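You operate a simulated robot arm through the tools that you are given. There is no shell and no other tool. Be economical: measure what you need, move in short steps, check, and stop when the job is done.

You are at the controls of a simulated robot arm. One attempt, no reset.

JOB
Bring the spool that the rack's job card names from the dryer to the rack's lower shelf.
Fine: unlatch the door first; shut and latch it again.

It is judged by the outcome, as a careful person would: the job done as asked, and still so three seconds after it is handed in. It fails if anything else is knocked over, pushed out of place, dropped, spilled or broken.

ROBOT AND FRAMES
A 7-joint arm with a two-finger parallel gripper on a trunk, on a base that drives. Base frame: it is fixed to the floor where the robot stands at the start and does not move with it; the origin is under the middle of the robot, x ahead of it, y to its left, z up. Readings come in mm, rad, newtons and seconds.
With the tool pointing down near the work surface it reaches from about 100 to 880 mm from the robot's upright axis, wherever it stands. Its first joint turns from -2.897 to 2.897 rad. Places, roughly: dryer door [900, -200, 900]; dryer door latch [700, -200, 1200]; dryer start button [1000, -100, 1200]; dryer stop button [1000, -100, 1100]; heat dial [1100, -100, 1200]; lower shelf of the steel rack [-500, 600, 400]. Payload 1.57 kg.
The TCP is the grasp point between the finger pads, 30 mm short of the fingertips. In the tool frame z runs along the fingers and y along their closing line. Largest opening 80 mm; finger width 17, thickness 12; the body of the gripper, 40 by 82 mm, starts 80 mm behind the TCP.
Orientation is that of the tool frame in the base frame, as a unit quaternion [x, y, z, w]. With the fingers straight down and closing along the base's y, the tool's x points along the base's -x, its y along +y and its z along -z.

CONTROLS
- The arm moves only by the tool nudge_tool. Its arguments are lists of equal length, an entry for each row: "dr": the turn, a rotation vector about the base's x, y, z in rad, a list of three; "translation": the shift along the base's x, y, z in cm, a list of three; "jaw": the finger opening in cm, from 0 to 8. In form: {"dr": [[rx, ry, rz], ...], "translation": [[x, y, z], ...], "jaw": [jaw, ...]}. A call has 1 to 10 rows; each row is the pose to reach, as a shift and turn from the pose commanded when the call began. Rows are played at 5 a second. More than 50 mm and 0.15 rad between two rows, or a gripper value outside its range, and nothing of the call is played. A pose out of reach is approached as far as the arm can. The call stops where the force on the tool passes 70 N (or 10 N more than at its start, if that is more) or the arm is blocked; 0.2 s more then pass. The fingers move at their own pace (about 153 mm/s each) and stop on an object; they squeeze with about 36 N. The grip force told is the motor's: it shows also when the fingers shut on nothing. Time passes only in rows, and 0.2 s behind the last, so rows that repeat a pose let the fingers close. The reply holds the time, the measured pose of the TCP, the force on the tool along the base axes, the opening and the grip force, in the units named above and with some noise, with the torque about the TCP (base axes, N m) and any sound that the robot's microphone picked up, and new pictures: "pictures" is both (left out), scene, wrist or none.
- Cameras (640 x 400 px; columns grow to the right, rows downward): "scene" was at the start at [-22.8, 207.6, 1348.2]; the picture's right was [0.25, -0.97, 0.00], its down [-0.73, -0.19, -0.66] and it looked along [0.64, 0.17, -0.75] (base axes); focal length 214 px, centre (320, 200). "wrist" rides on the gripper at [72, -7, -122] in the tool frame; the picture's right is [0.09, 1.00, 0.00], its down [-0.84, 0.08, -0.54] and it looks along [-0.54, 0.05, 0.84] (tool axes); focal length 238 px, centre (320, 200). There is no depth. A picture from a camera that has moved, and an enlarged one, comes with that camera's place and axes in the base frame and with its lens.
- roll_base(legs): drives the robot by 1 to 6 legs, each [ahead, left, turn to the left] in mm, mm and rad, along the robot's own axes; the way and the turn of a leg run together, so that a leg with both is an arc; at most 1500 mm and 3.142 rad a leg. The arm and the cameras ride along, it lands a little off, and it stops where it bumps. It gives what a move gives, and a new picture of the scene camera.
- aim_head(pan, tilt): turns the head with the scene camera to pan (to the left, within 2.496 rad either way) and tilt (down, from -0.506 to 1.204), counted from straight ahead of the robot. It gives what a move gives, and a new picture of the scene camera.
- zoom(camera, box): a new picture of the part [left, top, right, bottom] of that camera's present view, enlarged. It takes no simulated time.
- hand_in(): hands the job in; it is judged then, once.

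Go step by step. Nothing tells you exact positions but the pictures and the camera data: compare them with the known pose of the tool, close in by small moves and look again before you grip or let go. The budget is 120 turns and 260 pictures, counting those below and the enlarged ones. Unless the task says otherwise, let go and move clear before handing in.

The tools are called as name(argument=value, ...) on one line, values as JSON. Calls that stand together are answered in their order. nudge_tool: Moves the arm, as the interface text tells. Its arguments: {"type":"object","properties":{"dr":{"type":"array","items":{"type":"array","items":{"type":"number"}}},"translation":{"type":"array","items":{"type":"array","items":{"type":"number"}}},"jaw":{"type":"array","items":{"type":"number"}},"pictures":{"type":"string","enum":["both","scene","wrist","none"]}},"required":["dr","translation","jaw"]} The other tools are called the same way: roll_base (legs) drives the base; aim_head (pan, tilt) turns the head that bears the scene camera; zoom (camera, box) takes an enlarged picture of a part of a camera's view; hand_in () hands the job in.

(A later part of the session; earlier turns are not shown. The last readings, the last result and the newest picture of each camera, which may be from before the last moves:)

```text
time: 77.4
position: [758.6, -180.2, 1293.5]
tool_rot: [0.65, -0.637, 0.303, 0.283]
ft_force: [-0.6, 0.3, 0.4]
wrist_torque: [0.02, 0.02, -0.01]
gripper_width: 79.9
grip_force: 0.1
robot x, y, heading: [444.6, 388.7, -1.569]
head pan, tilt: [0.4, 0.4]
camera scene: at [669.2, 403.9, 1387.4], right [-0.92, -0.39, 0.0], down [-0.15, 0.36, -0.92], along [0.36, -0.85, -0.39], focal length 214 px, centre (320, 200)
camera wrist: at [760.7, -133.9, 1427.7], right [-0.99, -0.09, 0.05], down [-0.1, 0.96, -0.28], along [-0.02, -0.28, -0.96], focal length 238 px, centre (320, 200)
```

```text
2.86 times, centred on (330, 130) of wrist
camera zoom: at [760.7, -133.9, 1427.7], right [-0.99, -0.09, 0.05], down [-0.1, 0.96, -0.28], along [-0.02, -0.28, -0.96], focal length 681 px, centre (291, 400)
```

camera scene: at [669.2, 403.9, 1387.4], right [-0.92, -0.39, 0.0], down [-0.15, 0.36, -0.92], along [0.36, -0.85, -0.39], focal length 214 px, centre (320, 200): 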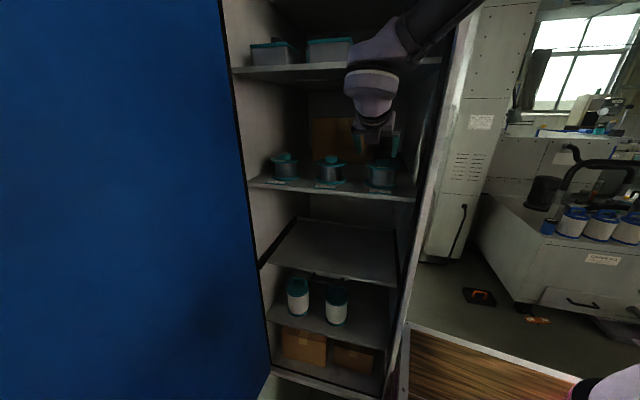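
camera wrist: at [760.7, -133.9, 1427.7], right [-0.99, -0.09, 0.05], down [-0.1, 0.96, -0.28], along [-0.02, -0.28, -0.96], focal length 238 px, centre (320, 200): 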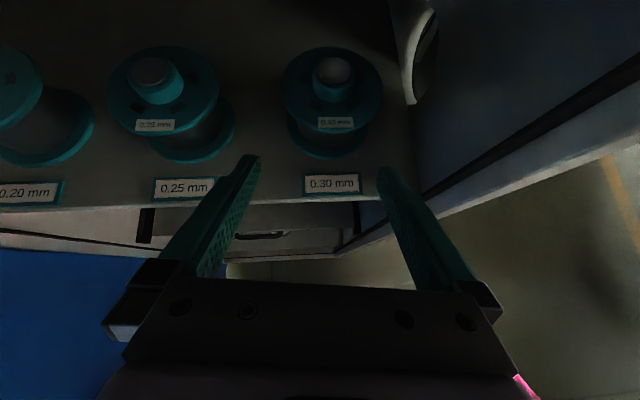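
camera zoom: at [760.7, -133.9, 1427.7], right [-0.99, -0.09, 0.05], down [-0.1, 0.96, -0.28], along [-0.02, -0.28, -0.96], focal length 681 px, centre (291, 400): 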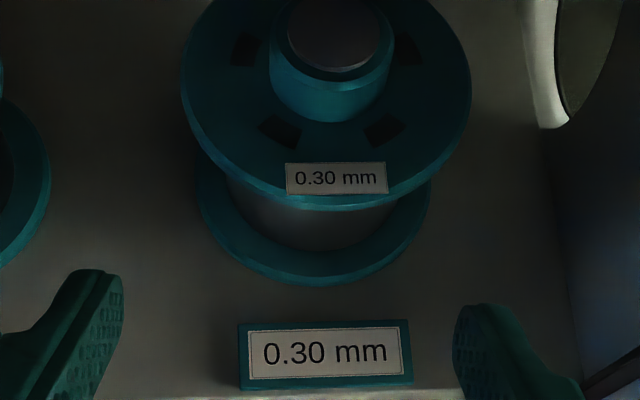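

Spool and shelf labels confirm 0.30 mm. The knob is at (753, -323), about z 1220–1240. I move in above the flange, straddling the knob.

nudge_tool(dr=[[0, 0, 0], [0, 0, 0], [0, 0, 0], [0, 0, 0], [0, 0, 0]], translation=[[-0.2, -4, -1.0], [-0.4, -8, -2.0], [-0.5, -11, -2.7], [-0.5, -13, -3], [-0.5, -13.1, -3.8]], jaw=[8, 8, 8, 8, 8])

zoom(camera="wrist", box=[220, 60, 440, 200])

zoom(camera="scene", box=[320, 100, 440, 200])

```text
time: 78.6
position: [754.1, -310.6, 1257.7]
tool_rot: [0.65, -0.637, 0.303, 0.283]
ft_force: [-0.3, -0.4, -0.4]
wrist_torque: [-0.02, 0.0, -0.01]
gripper_width: 79.7
grip_force: 0.1
robot x, y, heading: [441.5, 387.8, -1.569]
head pan, tilt: [0.4, 0.4]
camera scene: at [669.1, 403.6, 1387.4], right [-0.92, -0.39, 0.0], down [-0.15, 0.36, -0.92], along [0.36, -0.85, -0.39], focal length 214 px, centre (320, 200)
camera wrist: at [755.8, -266.2, 1391.0], right [-0.99, -0.09, 0.05], down [-0.1, 0.96, -0.28], along [-0.02, -0.28, -0.96], focal length 238 px, centre (320, 200)
```

scene: 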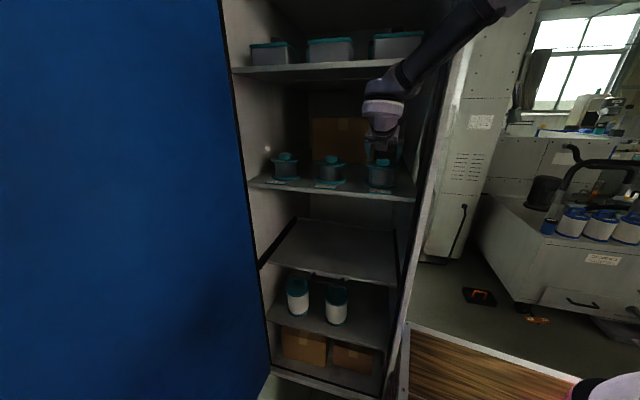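
wrist: 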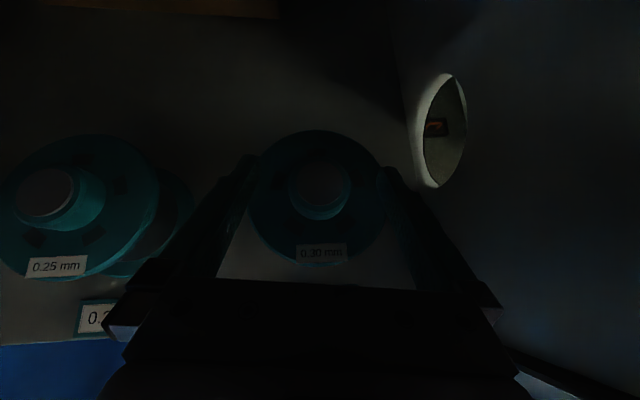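

```text
2.86 times, centred on (330, 130) of wrist
camera zoom: at [755.8, -266.2, 1391.0], right [-0.99, -0.09, 0.05], down [-0.1, 0.96, -0.28], along [-0.02, -0.28, -0.96], focal length 681 px, centre (291, 400)
```

zoom: 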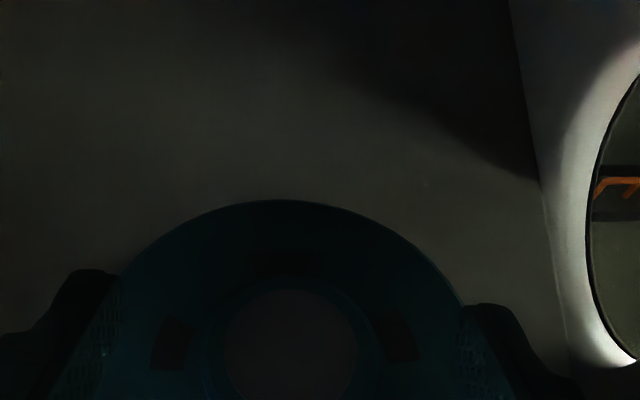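

```text
4.00 times, centred on (380, 150) of scene
camera zoom: at [669.1, 403.6, 1387.4], right [-0.92, -0.39, 0.0], down [-0.15, 0.36, -0.92], along [0.36, -0.85, -0.39], focal length 858 px, centre (80, 400)
```

zoom: 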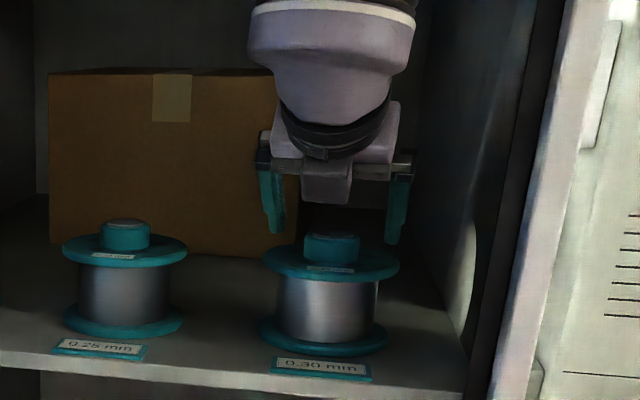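

Centred on the knob. Lower 9 mm and close.

nudge_tool(dr=[[0, 0, 0], [0, 0, 0], [0, 0, 0], [0, 0, 0], [0, 0, 0]], translation=[[0, 0, -0.5], [0, 0, -0.9], [0, 0, -0.9], [0, 0, -0.9], [0, 0, -0.9]], jaw=[8, 8, 5, 3, 3], pictures="scene")

zoom(camera="scene", box=[320, 100, 440, 200])

```text
time: 79.8
position: [753.7, -311.1, 1249.7]
tool_rot: [0.65, -0.637, 0.302, 0.283]
ft_force: [-1.2, -1.3, -0.2]
wrist_torque: [-0.18, 0.47, -0.02]
gripper_width: 43.3
grip_force: 36.3
robot x, y, heading: [437.7, 391.6, -1.568]
head pan, tilt: [0.4, 0.4]
camera scene: at [669.1, 403.4, 1387.4], right [-0.92, -0.39, 0.0], down [-0.15, 0.36, -0.92], along [0.36, -0.85, -0.39], focal length 214 px, centre (320, 200)
```

scene: 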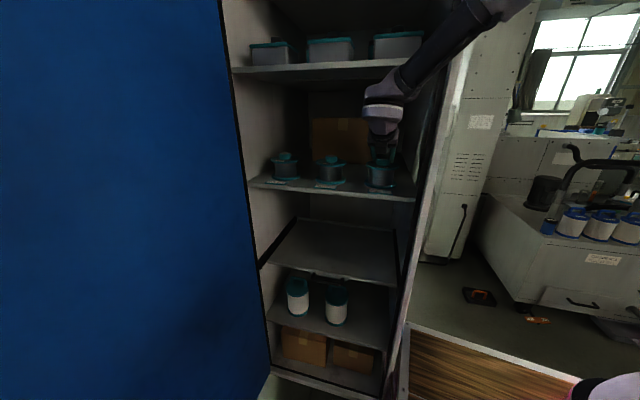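

```text
4.00 times, centred on (380, 150) of scene
camera zoom: at [669.1, 403.4, 1387.4], right [-0.92, -0.39, 0.0], down [-0.15, 0.36, -0.92], along [0.36, -0.85, -0.39], focal length 858 px, centre (80, 400)
```

zoom: 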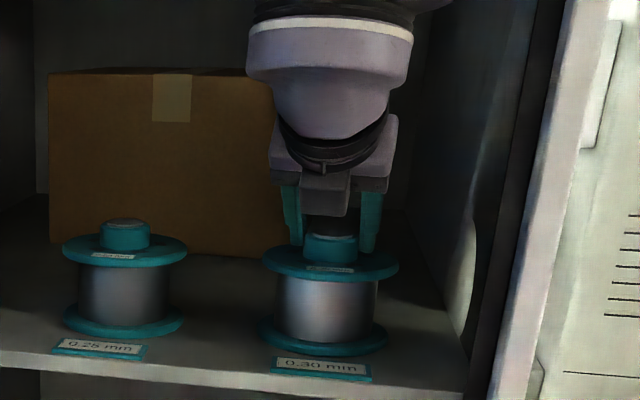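

Gripped at 43 mm. Lift a little to test.

nudge_tool(dr=[[0, 0, 0], [0, 0, 0], [0, 0, 0], [0, 0, 0], [0, 0, 0]], translation=[[0, 0, 0.5], [0, 0, 1], [0, 0, 2], [0, 0, 3], [0, 0, 3]], jaw=[3, 3, 3, 3, 3])

zoom(camera="scene", box=[320, 100, 440, 200])

```text
time: 81.0
position: [754.2, -311.0, 1279.0]
tool_rot: [0.65, -0.637, 0.303, 0.283]
ft_force: [0.3, 0.5, -0.6]
wrist_torque: [0.02, 0.0, 0.0]
gripper_width: 30.0
grip_force: 0.1
robot x, y, heading: [441.6, 389.5, -1.566]
head pan, tilt: [0.4, 0.4]
camera scene: at [669.2, 403.5, 1387.4], right [-0.92, -0.39, 0.0], down [-0.15, 0.36, -0.92], along [0.36, -0.85, -0.39], focal length 214 px, centre (320, 200)
camera wrist: at [756.8, -266.2, 1412.4], right [-0.99, -0.09, 0.05], down [-0.1, 0.96, -0.28], along [-0.02, -0.28, -0.96], focal length 238 px, centre (320, 200)
```

scene: 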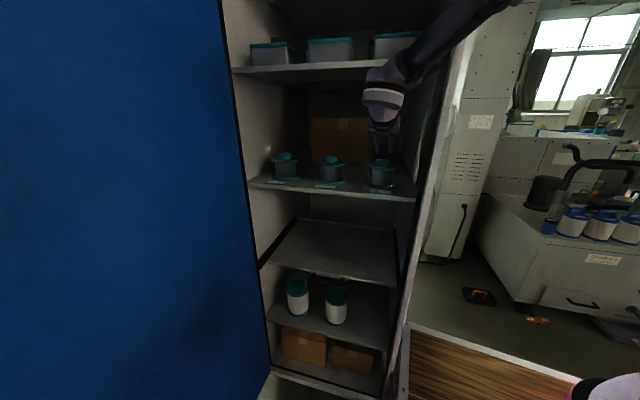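
wrist: 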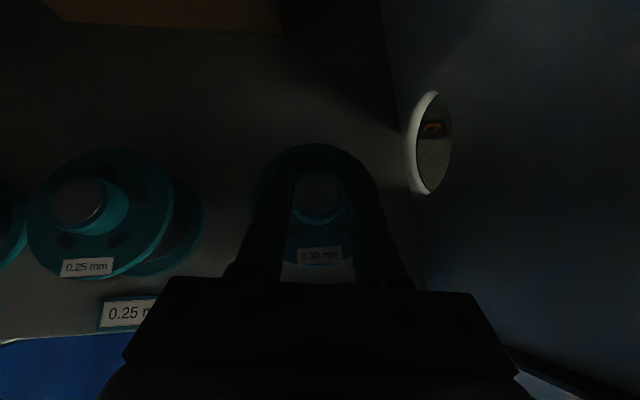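

```text
4.00 times, centred on (380, 150) of scene
camera zoom: at [669.2, 403.5, 1387.4], right [-0.92, -0.39, 0.0], down [-0.15, 0.36, -0.92], along [0.36, -0.85, -0.39], focal length 858 px, centre (80, 400)
```

zoom: 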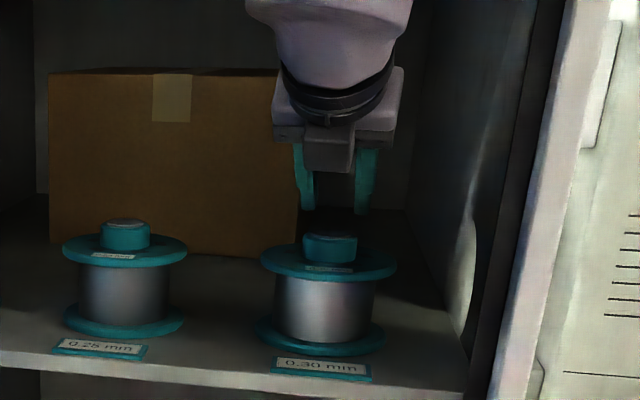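

The knob slipped out (spool stayed upright). The pads only caught its upper part. I retry 7 mm further back and lower, so the tips are centred on the knob near the flange.

nudge_tool(dr=[[0, 0, 0], [0, 0, 0], [0, 0, 0], [0, 0, 0], [0, 0, 0]], translation=[[0, 0.7, 0], [0, 0.7, -1.5], [0, 0.7, -2.6], [0, 0.7, -3.0], [0, 0.7, -3.2]], jaw=[8, 8, 8, 8, 8], pictures="scene")

zoom(camera="scene", box=[345, 130, 425, 197])

```text
time: 82.2
position: [754.0, -303.8, 1247.7]
tool_rot: [0.65, -0.637, 0.303, 0.283]
ft_force: [0.0, 0.4, 0.1]
wrist_torque: [-0.01, -0.03, -0.02]
gripper_width: 79.7
grip_force: 0.0
robot x, y, heading: [440.2, 391.6, -1.567]
head pan, tilt: [0.4, 0.4]
camera scene: at [669.1, 403.5, 1387.4], right [-0.92, -0.39, 0.0], down [-0.15, 0.36, -0.92], along [0.36, -0.85, -0.39], focal length 214 px, centre (320, 200)
```

scene: 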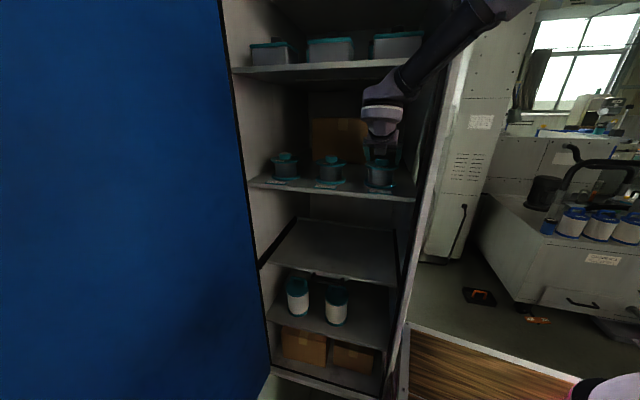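

```text
5.97 times, centred on (385, 164) of scene
camera zoom: at [669.1, 403.5, 1387.4], right [-0.92, -0.39, 0.0], down [-0.15, 0.36, -0.92], along [0.36, -0.85, -0.39], focal length 1280 px, centre (-68, 418)
```

zoom: 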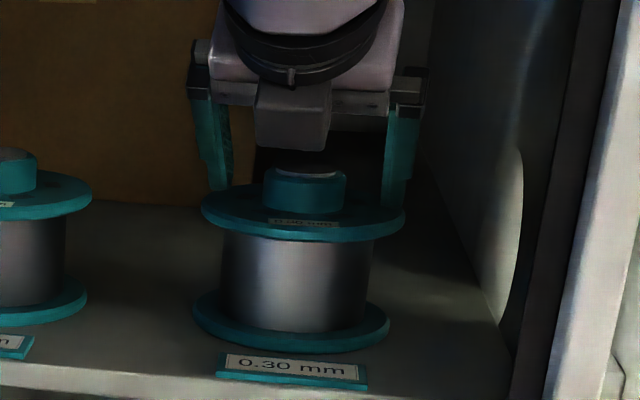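

nudge_tool(dr=[[0, 0, 0], [0, 0, 0], [0, 0, 0]], translation=[[0, 0, -0.2], [0, 0, -0.4], [0, 0, -0.6]], jaw=[8, 8, 8], pictures="none")

zoom(camera="scene", box=[345, 130, 425, 197])

```text
time: 83.0
position: [754.0, -301.8, 1246.6]
tool_rot: [0.649, -0.636, 0.307, 0.284]
ft_force: [-0.5, 1.2, 46.0]
wrist_torque: [-0.83, 1.95, -0.25]
gripper_width: 79.7
grip_force: 0.1
robot x, y, heading: [437.2, 393.0, -1.563]
head pan, tilt: [0.4, 0.4]
```

```text
5.97 times, centred on (385, 164) of scene
camera zoom: at [668.5, 405.0, 1387.5], right [-0.92, -0.39, 0.0], down [-0.15, 0.36, -0.92], along [0.36, -0.85, -0.39], focal length 1280 px, centre (-68, 418)
```

zoom: 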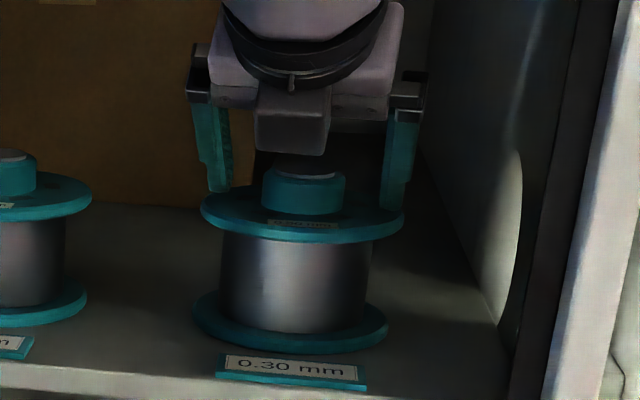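

Tips touch the flange at TCP z 1247. Relieve it by 5 mm and grip fully.

nudge_tool(dr=[[0, 0, 0], [0, 0, 0], [0, 0, 0], [0, 0, 0]], translation=[[0, 0, 0.5], [0, 0, 0.5], [0, 0, 0.5], [0, 0, 0.5]], jaw=[8, 4, 0, 0], pictures="none")

nudge_tool(dr=[[0, 0, 0], [0, 0, 0], [0, 0, 0]], translation=[[0, 0, 0.4], [0, 0, 0.8], [0, 0, 1.2]], jaw=[0, 0, 0], pictures="none")

zoom(camera="scene", box=[345, 130, 425, 197])

```text
time: 84.0
position: [756.0, -301.4, 1244.9]
tool_rot: [0.651, -0.636, 0.304, 0.283]
ft_force: [9.7, 3.0, 20.8]
wrist_torque: [-0.37, 0.29, 0.23]
gripper_width: 43.4
grip_force: 35.8
robot x, y, heading: [444.6, 388.8, -1.562]
head pan, tilt: [0.4, 0.4]
```

```text
time: 84.8
position: [753.4, -303.9, 1256.3]
tool_rot: [0.65, -0.638, 0.302, 0.283]
ft_force: [0.9, 0.1, -8.1]
wrist_torque: [0.16, 0.0, 0.02]
gripper_width: 43.0
grip_force: 35.9
robot x, y, heading: [442.2, 389.4, -1.563]
head pan, tilt: [0.4, 0.4]
```

```text
5.97 times, centred on (385, 164) of scene
camera zoom: at [669.2, 403.1, 1387.4], right [-0.92, -0.39, 0.0], down [-0.15, 0.36, -0.92], along [0.36, -0.85, -0.39], focal length 1280 px, centre (-68, 418)
```

zoom: 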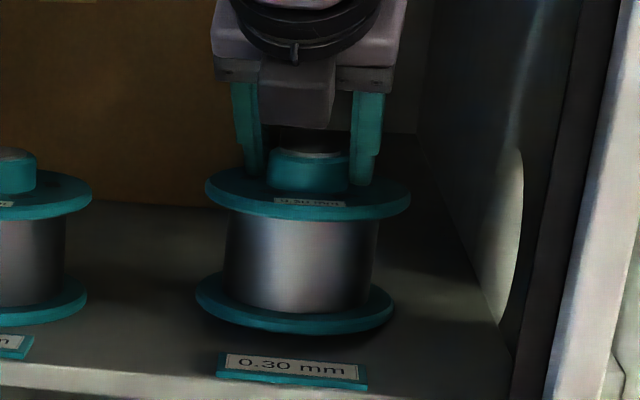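

It is lifted: about 0.8 kg. I raise it slightly more and withdraw it out of the dryer.

nudge_tool(dr=[[0, 0, 0], [0, 0, 0], [0, 0, 0], [0, 0, 0], [0, 0, 0], [0, 0, 0], [0, 0, 0], [0, 0, 0], [0, 0, 0], [0, 0, 0]], translation=[[0, 0, 1], [0, 1, 2], [0, 3, 2.5], [-0.5, 6, 2.5], [-1, 9, 2.5], [-1.5, 12, 2.5], [-2, 15, 2.5], [-2.5, 18, 2.5], [-3, 21, 2.5], [-4, 24, 2.5]], jaw=[0, 0, 0, 0, 0, 0, 0, 0, 0, 0])

```text
time: 87.0
position: [714.8, -66.1, 1282.8]
tool_rot: [0.649, -0.637, 0.303, 0.284]
ft_force: [-0.2, -0.5, -9.1]
wrist_torque: [0.17, 0.02, -0.04]
gripper_width: 43.4
grip_force: 36.3
robot x, y, heading: [439.2, 387.5, -1.564]
head pan, tilt: [0.4, 0.4]
camera scene: at [669.4, 402.9, 1387.4], right [-0.92, -0.39, 0.0], down [-0.15, 0.36, -0.92], along [0.36, -0.85, -0.39], focal length 214 px, centre (320, 200)
camera wrist: at [717.3, -20.2, 1415.4], right [-0.99, -0.09, 0.05], down [-0.1, 0.96, -0.28], along [-0.03, -0.28, -0.96], focal length 238 px, centre (320, 200)
```

scene: 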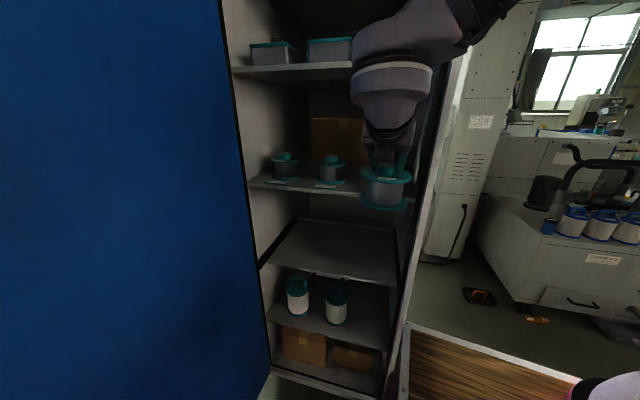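
wrist: 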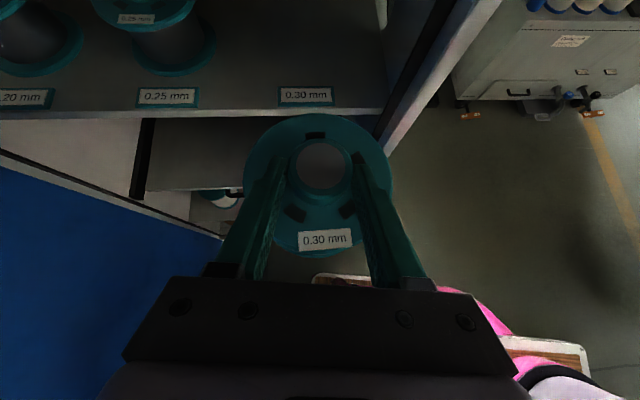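

Held firmly. Now I drive out: right (-x), then ahead past the dryer to open floor, before turning toward the rack.

roll_base(legs=[[0, -350, 0], [400, 0, 0]])

```text
time: 91.4
position: [375.0, -468.6, 1282.5]
tool_rot: [0.652, -0.635, 0.303, 0.282]
ft_force: [-0.1, 0.6, -9.0]
wrist_torque: [0.12, 0.0, -0.03]
gripper_width: 43.0
grip_force: 36.1
robot x, y, heading: [97.7, -12.2, -1.557]
head pan, tilt: [0.4, 0.4]
camera scene: at [326.6, -0.7, 1387.4], right [-0.92, -0.4, 0.0], down [-0.16, 0.36, -0.92], along [0.37, -0.84, -0.39], focal length 214 px, centre (320, 200)
```

scene: 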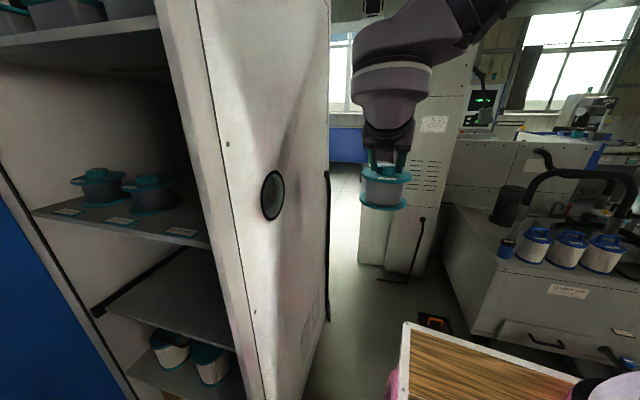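

roll_base(legs=[[330, 0, 0], [0, -320, 0], [0, 0, -1.571], [0, 0, -1.571]])

aim_head(pan=0.1, tilt=0.7)

```text
time: 102.9
position: [-514.1, 86.8, 1281.9]
tool_rot: [0.618, 0.668, 0.275, -0.311]
ft_force: [0.7, -0.5, -8.4]
wrist_torque: [-0.15, -0.02, -0.02]
gripper_width: 43.2
grip_force: 36.0
robot x, y, heading: [-213.7, -350.8, 1.637]
head pan, tilt: [0.4, 0.4]
camera scene: at [-438.0, -382.4, 1387.4], right [0.89, 0.45, 0.0], down [0.17, -0.35, -0.92], along [-0.41, 0.82, -0.39], focal length 214 px, centre (320, 200)
```

scene: 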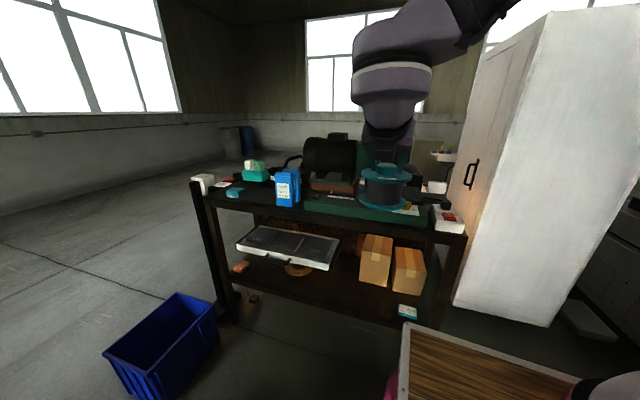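

```text
time: 103.7
position: [-514.2, 86.9, 1282.3]
tool_rot: [0.618, 0.668, 0.274, -0.311]
ft_force: [-0.5, 0.3, -8.1]
wrist_torque: [-0.2, 0.02, -0.01]
gripper_width: 43.2
grip_force: 35.9
robot x, y, heading: [-214.9, -350.2, 1.633]
head pan, tilt: [0.099, 0.7]
camera scene: at [-410.4, -381.5, 1360.6], right [0.99, 0.16, 0.0], down [0.11, -0.64, -0.77], along [-0.12, 0.76, -0.64], focal length 214 px, centre (320, 200)
```

scene: 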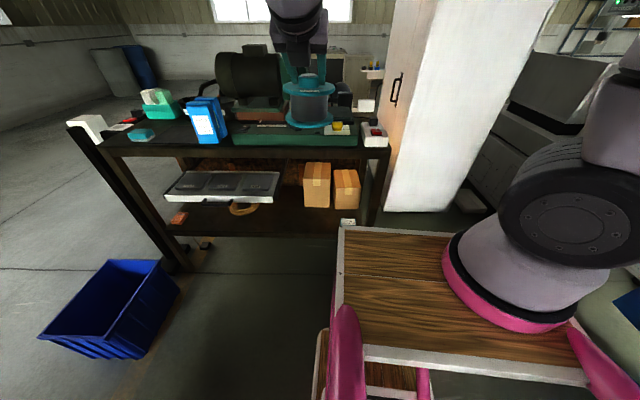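

The rack is in full view: shelf surface about z 475, free space in front of the boxes, left of the card, around (-510, 500). I back off 150 mm and lower the arm in front of the rack first.

roll_base(legs=[[-150, 0, 0]])

nudge_tool(dr=[[0, 0, 0], [0, 0, 0], [0, 0, 0], [0, 0, 0], [0, 0, 0], [0, 0, 0], [0, 0, 0], [0, 0, 0], [0, 0, 0], [0, 0, 0]], translation=[[0.8, 2.1, -3], [1.6, 4.2, -6], [2.4, 6.3, -9], [3.2, 8.4, -12], [4, 10.5, -15], [4.8, 12.6, -18], [5.6, 14.7, -21], [6.4, 16.8, -24], [7.2, 18.9, -27], [8, 20, -30]], jaw=[0, 0, 0, 0, 0, 0, 0, 0, 0, 0], pictures="scene")

```text
time: 105.0
position: [-503.6, -65.3, 1282.6]
tool_rot: [0.618, 0.667, 0.275, -0.311]
ft_force: [0.9, -0.8, -8.3]
wrist_torque: [-0.21, -0.01, 0.01]
gripper_width: 43.4
grip_force: 35.9
robot x, y, heading: [-201.6, -505.5, 1.629]
head pan, tilt: [0.099, 0.7]
camera scene: at [-400.7, -533.5, 1360.6], right [0.99, 0.16, 0.0], down [0.1, -0.64, -0.76], along [-0.12, 0.75, -0.64], focal length 214 px, centre (320, 200)
```

scene: 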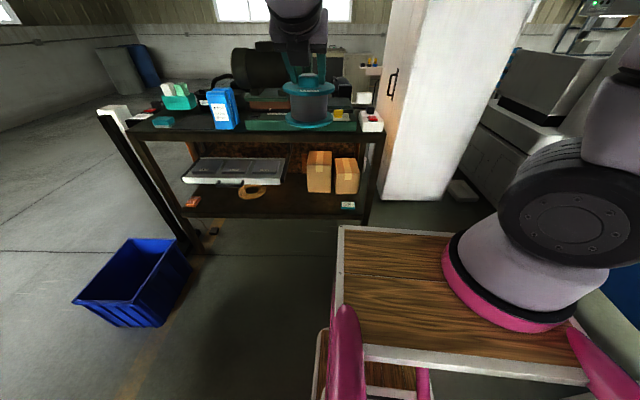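

```text
time: 107.2
position: [-422.6, 134.9, 982.7]
tool_rot: [0.618, 0.668, 0.274, -0.312]
ft_force: [1.0, -1.3, -7.6]
wrist_torque: [-0.17, -0.02, 0.0]
gripper_width: 43.0
grip_force: 36.0
robot x, y, heading: [-205.2, -502.3, 1.636]
head pan, tilt: [0.099, 0.7]
camera scene: at [-400.6, -533.9, 1360.6], right [0.99, 0.16, 0.0], down [0.1, -0.64, -0.77], along [-0.12, 0.75, -0.64], focal length 214 px, centre (320, 200)
```

scene: 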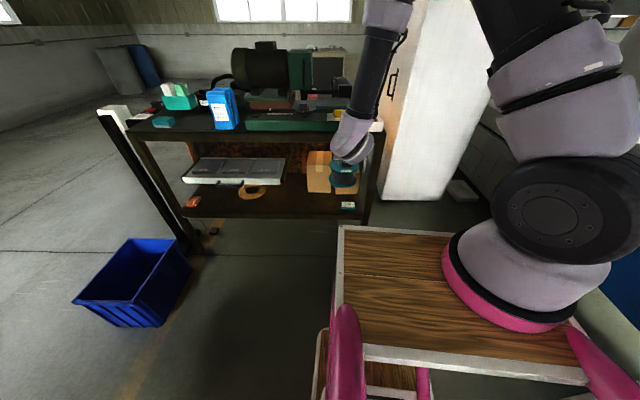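

nudge_tool(dr=[[0, 0, 0], [0, 0, 0], [0, 0, 0], [0, 0, 0], [0, 0, 0], [0, 0, 0], [0, 0, 0], [0, 0, 0], [0, 0, 0], [0, 0, 0]], translation=[[0, 0, -3.5], [0, 0, -7], [0, 0, -10.5], [0, 0, -14], [0, 0, -17.5], [0, 0, -21], [0, 0, -24.5], [0, 0, -28], [0, 0, -31], [0, 0, -34]], jaw=[0, 0, 0, 0, 0, 0, 0, 0, 0, 0])

```text
time: 109.4
position: [-422.0, 134.7, 644.0]
tool_rot: [0.618, 0.667, 0.275, -0.311]
ft_force: [-0.3, 0.0, -7.5]
wrist_torque: [-0.17, -0.04, -0.01]
gripper_width: 43.3
grip_force: 35.7
robot x, y, heading: [-204.5, -502.7, 1.634]
head pan, tilt: [0.099, 0.7]
camera scene: at [-400.7, -533.4, 1360.6], right [0.99, 0.16, 0.0], down [0.1, -0.64, -0.76], along [-0.12, 0.75, -0.64], focal length 214 px, centre (320, 200)
camera wrist: at [-423.1, 89.2, 776.6], right [0.99, 0.15, 0.05], down [0.15, -0.95, -0.28], along [0.01, 0.28, -0.96], focal length 238 px, centre (320, 200)
```

scene: 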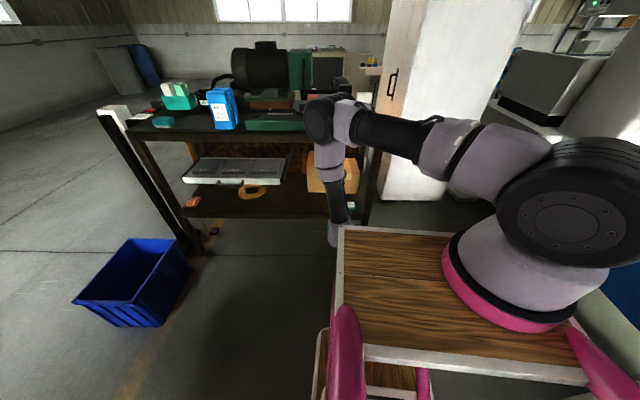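
wrist: 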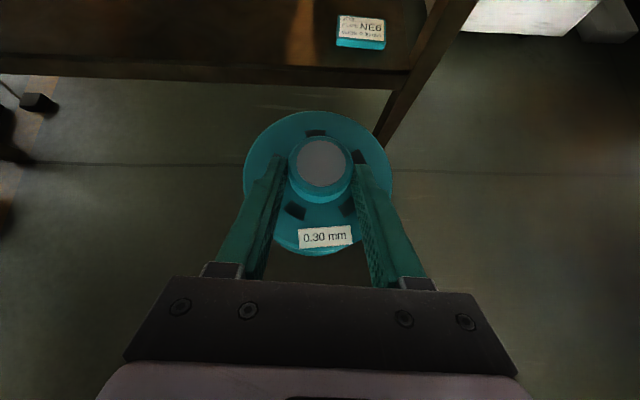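

The arm can hold the spool at shelf height. I shift left 66 mm and drive in most of the way.

roll_base(legs=[[0, 66, 0], [240, 0, 0]])

zoom(camera="wrist", box=[0, 0, 640, 400])

```text
time: 111.8
position: [-503.7, 369.8, 643.2]
tool_rot: [0.619, 0.668, 0.274, -0.31]
ft_force: [0.3, -0.5, -7.9]
wrist_torque: [-0.17, -0.02, -0.01]
gripper_width: 43.2
grip_force: 36.5
robot x, y, heading: [-285.7, -265.0, 1.634]
head pan, tilt: [0.099, 0.7]
camera scene: at [-482.6, -297.0, 1360.6], right [0.99, 0.16, 0.0], down [0.1, -0.64, -0.76], along [-0.12, 0.75, -0.64], focal length 214 px, centre (320, 200)
```

scene: 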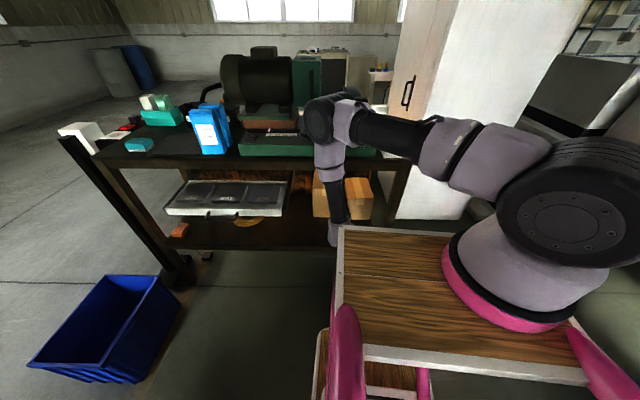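

```text
1.00 times, centred on (320, 200) of wrist (not enlarged: the box is as wide or as high as the picture)
camera zoom: at [-504.1, 325.3, 776.7], right [0.99, 0.14, 0.05], down [0.15, -0.95, -0.28], along [0.01, 0.28, -0.96], focal length 238 px, centre (320, 200)
```

zoom: 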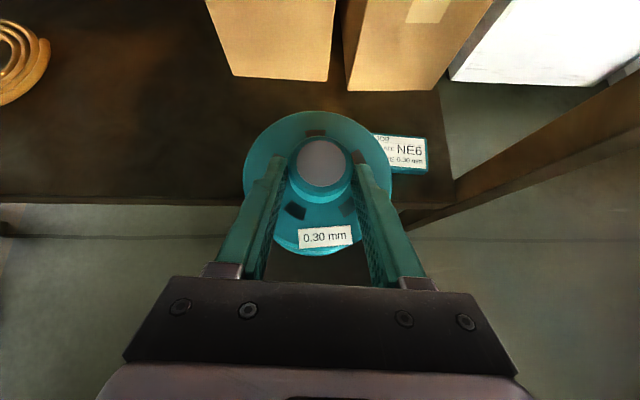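

Free space in front of the boxes runs from about y 415 to 590. I drive 114 mm further in and 22 mm left.

roll_base(legs=[[0, 22, 0], [114, 0, 0]])

zoom(camera="wrist", box=[0, 0, 640, 400])

```text
time: 113.4
position: [-533.0, 485.6, 642.9]
tool_rot: [0.618, 0.669, 0.274, -0.309]
ft_force: [-0.1, 0.1, -9.0]
wrist_torque: [-0.19, 0.01, -0.02]
gripper_width: 43.3
grip_force: 35.8
robot x, y, heading: [-315.7, -149.5, 1.634]
head pan, tilt: [0.099, 0.7]
camera scene: at [-511.7, -182.0, 1360.6], right [0.99, 0.16, 0.0], down [0.1, -0.64, -0.76], along [-0.12, 0.75, -0.64], focal length 214 px, centre (320, 200)
```

scene: 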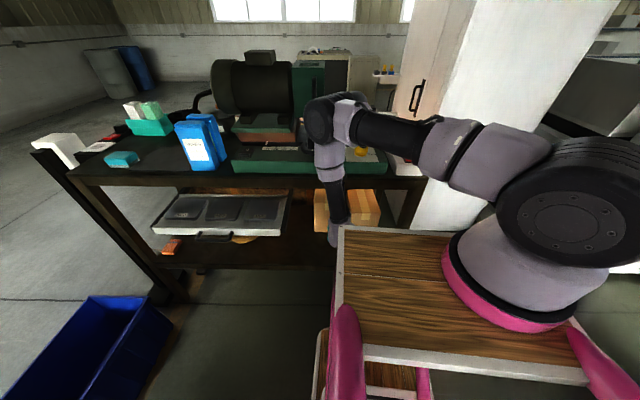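

```text
1.00 times, centred on (320, 200) of wrist (not enlarged: the box is as wide or as high as the picture)
camera zoom: at [-534.6, 440.3, 776.6], right [0.99, 0.15, 0.05], down [0.16, -0.95, -0.28], along [0.01, 0.28, -0.96], focal length 238 px, centre (320, 200)
```

zoom: 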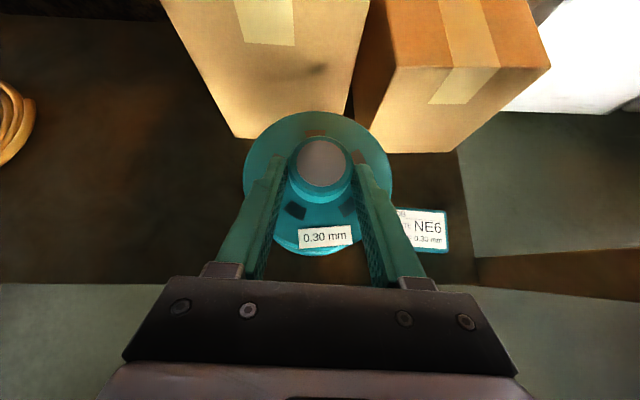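

Position is good; 12 mm further in, then lower until the shelf bears the weight.

nudge_tool(dr=[[0, 0, 0], [0, 0, 0], [0, 0, 0], [0, 0, 0], [0, 0, 0]], translation=[[0, 0.6, -1.5], [0, 1.2, -3], [0, 1.2, -4], [0, 1.2, -5], [0, 1.2, -5.5]], jaw=[0, 0, 0, 0, 0], pictures="wrist")

```text
time: 114.6
position: [-533.7, 496.8, 589.6]
tool_rot: [0.618, 0.668, 0.274, -0.31]
ft_force: [-0.7, 0.1, -8.6]
wrist_torque: [-0.2, -0.06, 0.0]
gripper_width: 43.2
grip_force: 36.5
robot x, y, heading: [-316.7, -149.5, 1.637]
head pan, tilt: [0.099, 0.7]
camera wrist: at [-534.2, 452.1, 722.5], right [0.99, 0.15, 0.05], down [0.15, -0.95, -0.28], along [0.01, 0.28, -0.96], focal length 238 px, centre (320, 200)
```

wrist: 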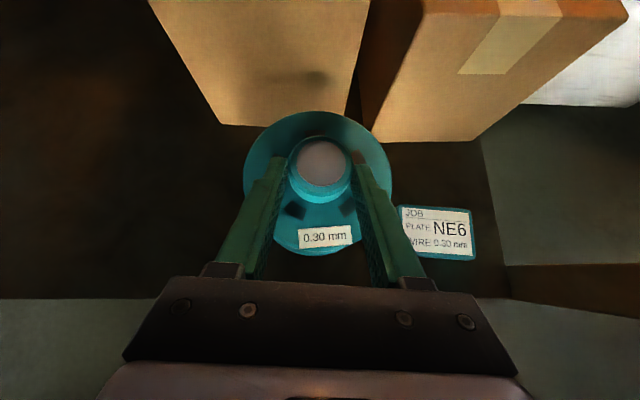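

nudge_tool(dr=[[0, 0, 0], [0, 0, 0], [0, 0, 0], [0, 0, 0]], translation=[[0, 0, -0.4], [0, 0, -0.8], [0, 0, -1.2], [0, 0, -1.5]], jaw=[0, 0, 0, 0], pictures="none")

```text
time: 115.6
position: [-533.3, 496.7, 574.0]
tool_rot: [0.618, 0.668, 0.275, -0.31]
ft_force: [-0.2, -0.9, -8.5]
wrist_torque: [-0.19, -0.06, -0.01]
gripper_width: 43.3
grip_force: 35.6
robot x, y, heading: [-316.0, -151.5, 1.637]
head pan, tilt: [0.099, 0.7]
```

nudge_tool(dr=[[0, 0, 0], [0, 0, 0], [0, 0, 0]], translation=[[0, 0, -0.3], [0, 0, -0.6], [0, 0, -0.8]], jaw=[0, 0, 0], pictures="none")

```text
time: 116.4
position: [-532.7, 496.1, 564.2]
tool_rot: [0.618, 0.669, 0.274, -0.31]
ft_force: [0.0, 0.8, -8.4]
wrist_torque: [-0.21, -0.05, -0.01]
gripper_width: 43.0
grip_force: 35.6
robot x, y, heading: [-313.2, -155.3, 1.636]
head pan, tilt: [0.099, 0.7]
```

nudge_tool(dr=[[0, 0, 0], [0, 0, 0], [0, 0, 0]], translation=[[0, 0, -0.3], [0, 0, -0.6], [0, 0, -0.8]], jaw=[0, 0, 0], pictures="wrist")

```text
time: 117.2
position: [-533.1, 496.1, 557.9]
tool_rot: [0.617, 0.669, 0.273, -0.31]
ft_force: [0.1, 0.6, -8.7]
wrist_torque: [-0.15, -0.02, -0.03]
gripper_width: 42.9
grip_force: 36.0
robot x, y, heading: [-319.2, -151.2, 1.634]
head pan, tilt: [0.099, 0.7]
camera wrist: at [-534.6, 451.7, 690.3], right [0.99, 0.15, 0.05], down [0.16, -0.95, -0.28], along [0.01, 0.28, -0.96], focal length 238 px, centre (320, 200)
```

wrist: 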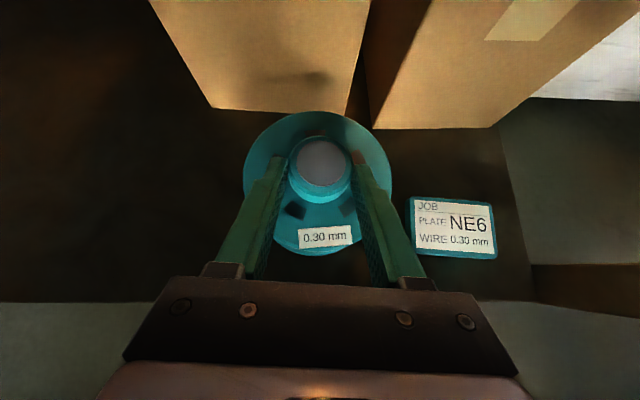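

No contact yet; the shelf lies lower than I computed (near z 400 as listed). Recomputed with that, the spot is still inside: edge about y 417, boxes about y 645. I go on down.

nudge_tool(dr=[[0, 0, 0], [0, 0, 0], [0, 0, 0], [0, 0, 0], [0, 0, 0]], translation=[[0, 0.2, -0.8], [0, 0.4, -1.6], [0, 0.6, -2.4], [0, 0.8, -3.2], [0, 0.8, -4.0]], jaw=[0, 0, 0, 0, 0], pictures="both")

```text
time: 118.2
position: [-534.9, 508.9, 536.6]
tool_rot: [0.618, 0.664, 0.279, -0.317]
ft_force: [0.9, -6.1, 26.5]
wrist_torque: [-0.32, -1.65, -0.42]
gripper_width: 43.5
grip_force: 36.5
robot x, y, heading: [-314.2, -153.9, 1.635]
head pan, tilt: [0.099, 0.7]
stopped in row 4: the force on the tool passed its limit at 98 N (the readings are from after the stop); the commanded pose is now the measured one
camera scene: at [-511.3, -183.3, 1360.6], right [0.99, 0.16, 0.0], down [0.1, -0.64, -0.77], along [-0.12, 0.76, -0.64], focal length 214 px, centre (320, 200)
camera wrist: at [-536.7, 461.5, 668.8], right [0.99, 0.14, 0.05], down [0.15, -0.94, -0.29], along [0.01, 0.3, -0.95], focal length 238 px, centre (320, 200)
```

scene: 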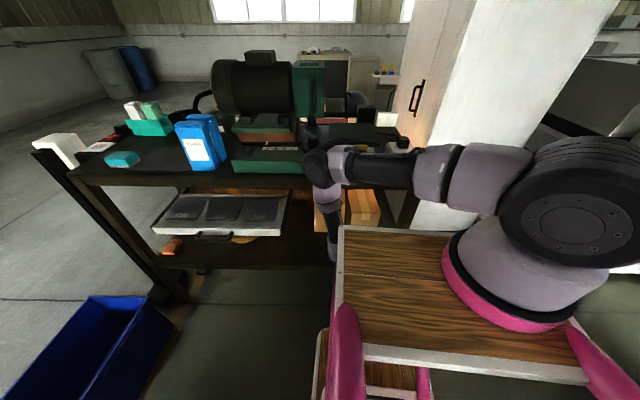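
wrist: 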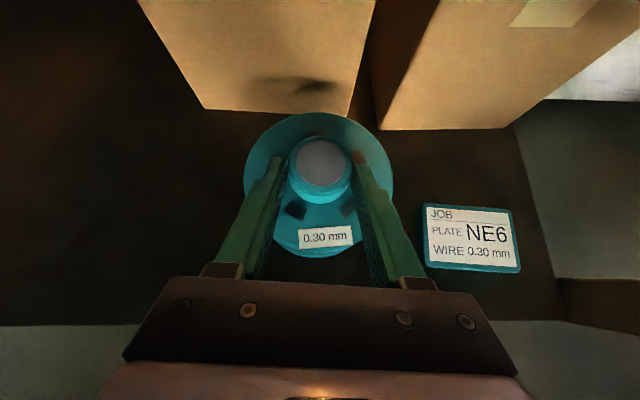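

Contact: the spool stands on the shelf (TCP z 537). Ease up a couple of mm and check before opening.

nudge_tool(dr=[[0, 0, 0], [0, 0, 0]], translation=[[0, 0, 0.1], [0, 0, 0.2]], jaw=[0, 0], pictures="none")

zoom(camera="wrist", box=[220, 90, 420, 290])

zoom(camera="scene", box=[280, 120, 420, 280])

```text
time: 118.8
position: [-536.0, 508.8, 536.1]
tool_rot: [0.618, 0.663, 0.279, -0.317]
ft_force: [0.9, 1.6, 17.1]
wrist_torque: [1.4, -0.95, 0.0]
gripper_width: 43.4
grip_force: 35.9
robot x, y, heading: [-319.0, -150.0, 1.64]
head pan, tilt: [0.099, 0.7]
```

```text
2.00 times, centred on (320, 190) of wrist
camera zoom: at [-536.6, 462.0, 669.0], right [0.99, 0.14, 0.05], down [0.15, -0.94, -0.29], along [0.01, 0.29, -0.96], focal length 477 px, centre (320, 220)
```

zoom: 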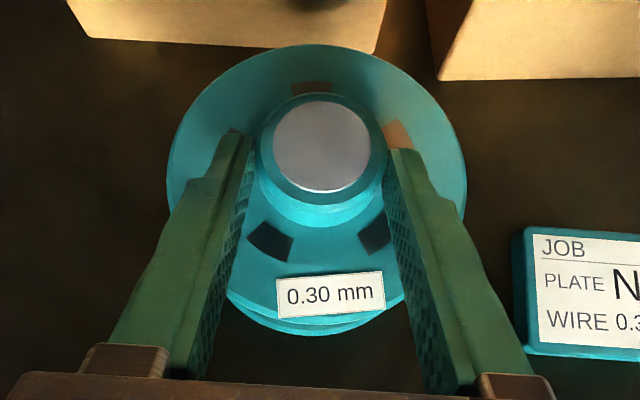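

```text
2.50 times, centred on (350, 200) of scene
camera zoom: at [-511.4, -182.8, 1360.6], right [0.99, 0.16, 0.0], down [0.1, -0.64, -0.77], along [-0.12, 0.75, -0.64], focal length 536 px, centre (245, 200)
```

zoom: 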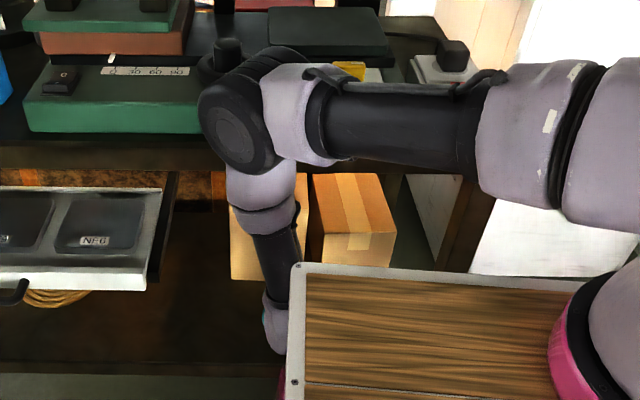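

nudge_tool(dr=[[0, 0, 0], [0, 0, 0]], translation=[[0, 0, 0.1], [0, 0, 0.2]], jaw=[0, 0], pictures="none")

```text
time: 119.4
position: [-536.0, 506.3, 536.5]
tool_rot: [0.618, 0.665, 0.277, -0.314]
ft_force: [-0.7, 0.9, -6.1]
wrist_torque: [0.07, 0.04, 0.11]
gripper_width: 43.3
grip_force: 35.5
robot x, y, heading: [-317.0, -151.2, 1.634]
head pan, tilt: [0.099, 0.7]
```

Nearly all weight is on the gripper again, just touching. Down 1.5 mm, then open.

nudge_tool(dr=[[0, 0, 0], [0, 0, 0], [0, 0, 0], [0, 0, 0], [0, 0, 0]], translation=[[0, 0, -0.15], [0, 0, -0.15], [0, 0, -0.15], [0, 0, -0.15], [0, 0, -0.15]], jaw=[0, 4.6, 5.5, 7, 8], pictures="wrist")

zoom(camera="wrist", box=[200, 90, 440, 290])

```text
time: 120.6
position: [-536.2, 509.5, 536.9]
tool_rot: [0.618, 0.664, 0.278, -0.316]
ft_force: [-2.2, 0.6, 6.0]
wrist_torque: [0.08, -0.1, 0.05]
gripper_width: 77.6
grip_force: 0.1
robot x, y, heading: [-315.6, -153.4, 1.634]
head pan, tilt: [0.099, 0.7]
camera wrist: at [-537.0, 461.8, 669.5], right [0.99, 0.14, 0.05], down [0.15, -0.95, -0.29], along [0.01, 0.29, -0.96], focal length 238 px, centre (320, 200)
```

wrist: 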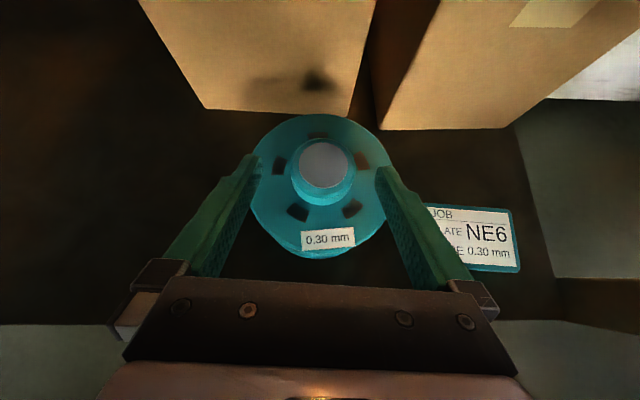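

```text
2.00 times, centred on (320, 190) of wrist
camera zoom: at [-537.0, 461.8, 669.5], right [0.99, 0.14, 0.05], down [0.15, -0.95, -0.29], along [0.01, 0.29, -0.96], focal length 477 px, centre (320, 220)
```

zoom: 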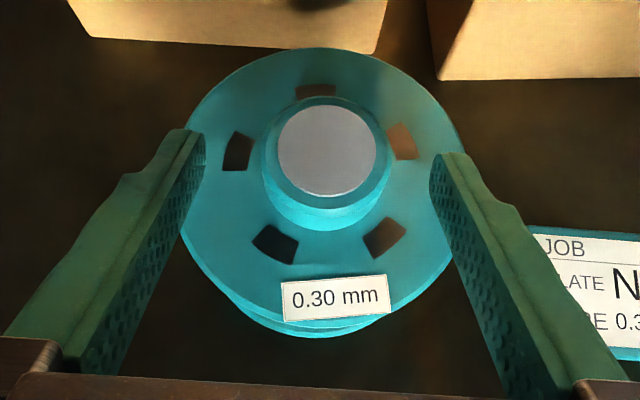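

Released and standing. Lift straight up, then back the base out.

nudge_tool(dr=[[0, 0, 0], [0, 0, 0], [0, 0, 0], [0, 0, 0]], translation=[[0, 0, 1], [0, 0, 3], [0, -2, 5], [0, -4, 7]], jaw=[8, 8, 8, 8], pictures="wrist")

roll_base(legs=[[-350, 0, 0]])

zoom(camera="scene", box=[160, 90, 420, 260])

```text
time: 121.6
position: [-536.5, 469.1, 605.1]
tool_rot: [0.619, 0.664, 0.278, -0.315]
ft_force: [0.5, 0.4, -0.4]
wrist_torque: [0.01, 0.0, 0.01]
gripper_width: 79.9
grip_force: 0.0
robot x, y, heading: [-317.4, -154.6, 1.632]
head pan, tilt: [0.099, 0.7]
camera wrist: at [-536.4, 422.0, 738.8], right [0.99, 0.14, 0.05], down [0.15, -0.95, -0.29], along [0.01, 0.29, -0.96], focal length 238 px, centre (320, 200)
```

wrist: 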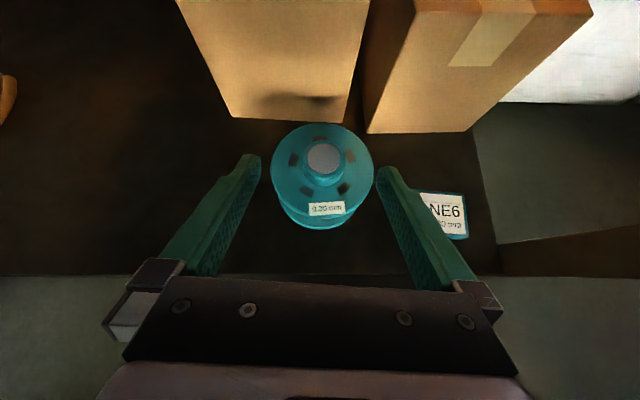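

```text
time: 123.9
position: [-510.3, 117.7, 605.9]
tool_rot: [0.62, 0.662, 0.278, -0.315]
ft_force: [-0.5, -0.4, 0.9]
wrist_torque: [-0.01, 0.03, 0.0]
gripper_width: 79.9
grip_force: 0.2
robot x, y, heading: [-293.0, -501.7, 1.629]
head pan, tilt: [0.099, 0.7]
camera scene: at [-490.2, -534.4, 1360.6], right [0.99, 0.16, 0.0], down [0.1, -0.64, -0.76], along [-0.12, 0.76, -0.64], focal length 214 px, centre (320, 200)
```

scene: 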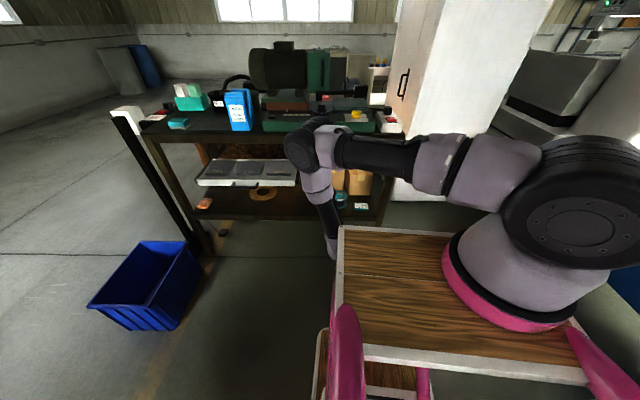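

```text
2.35 times, centred on (290, 175) of scene
camera zoom: at [-490.2, -534.4, 1360.6], right [0.99, 0.16, 0.0], down [0.1, -0.64, -0.76], along [-0.12, 0.76, -0.64], focal length 505 px, centre (391, 259)
```

zoom: 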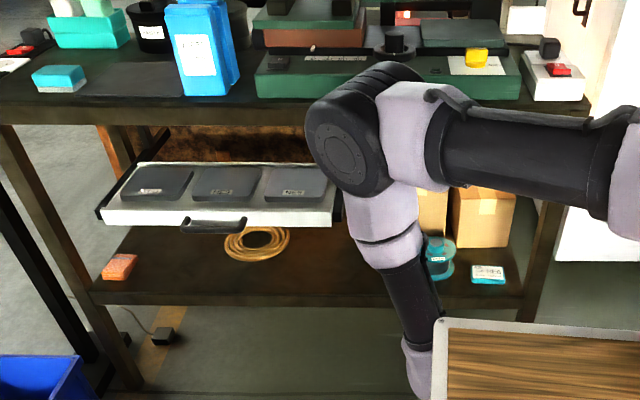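

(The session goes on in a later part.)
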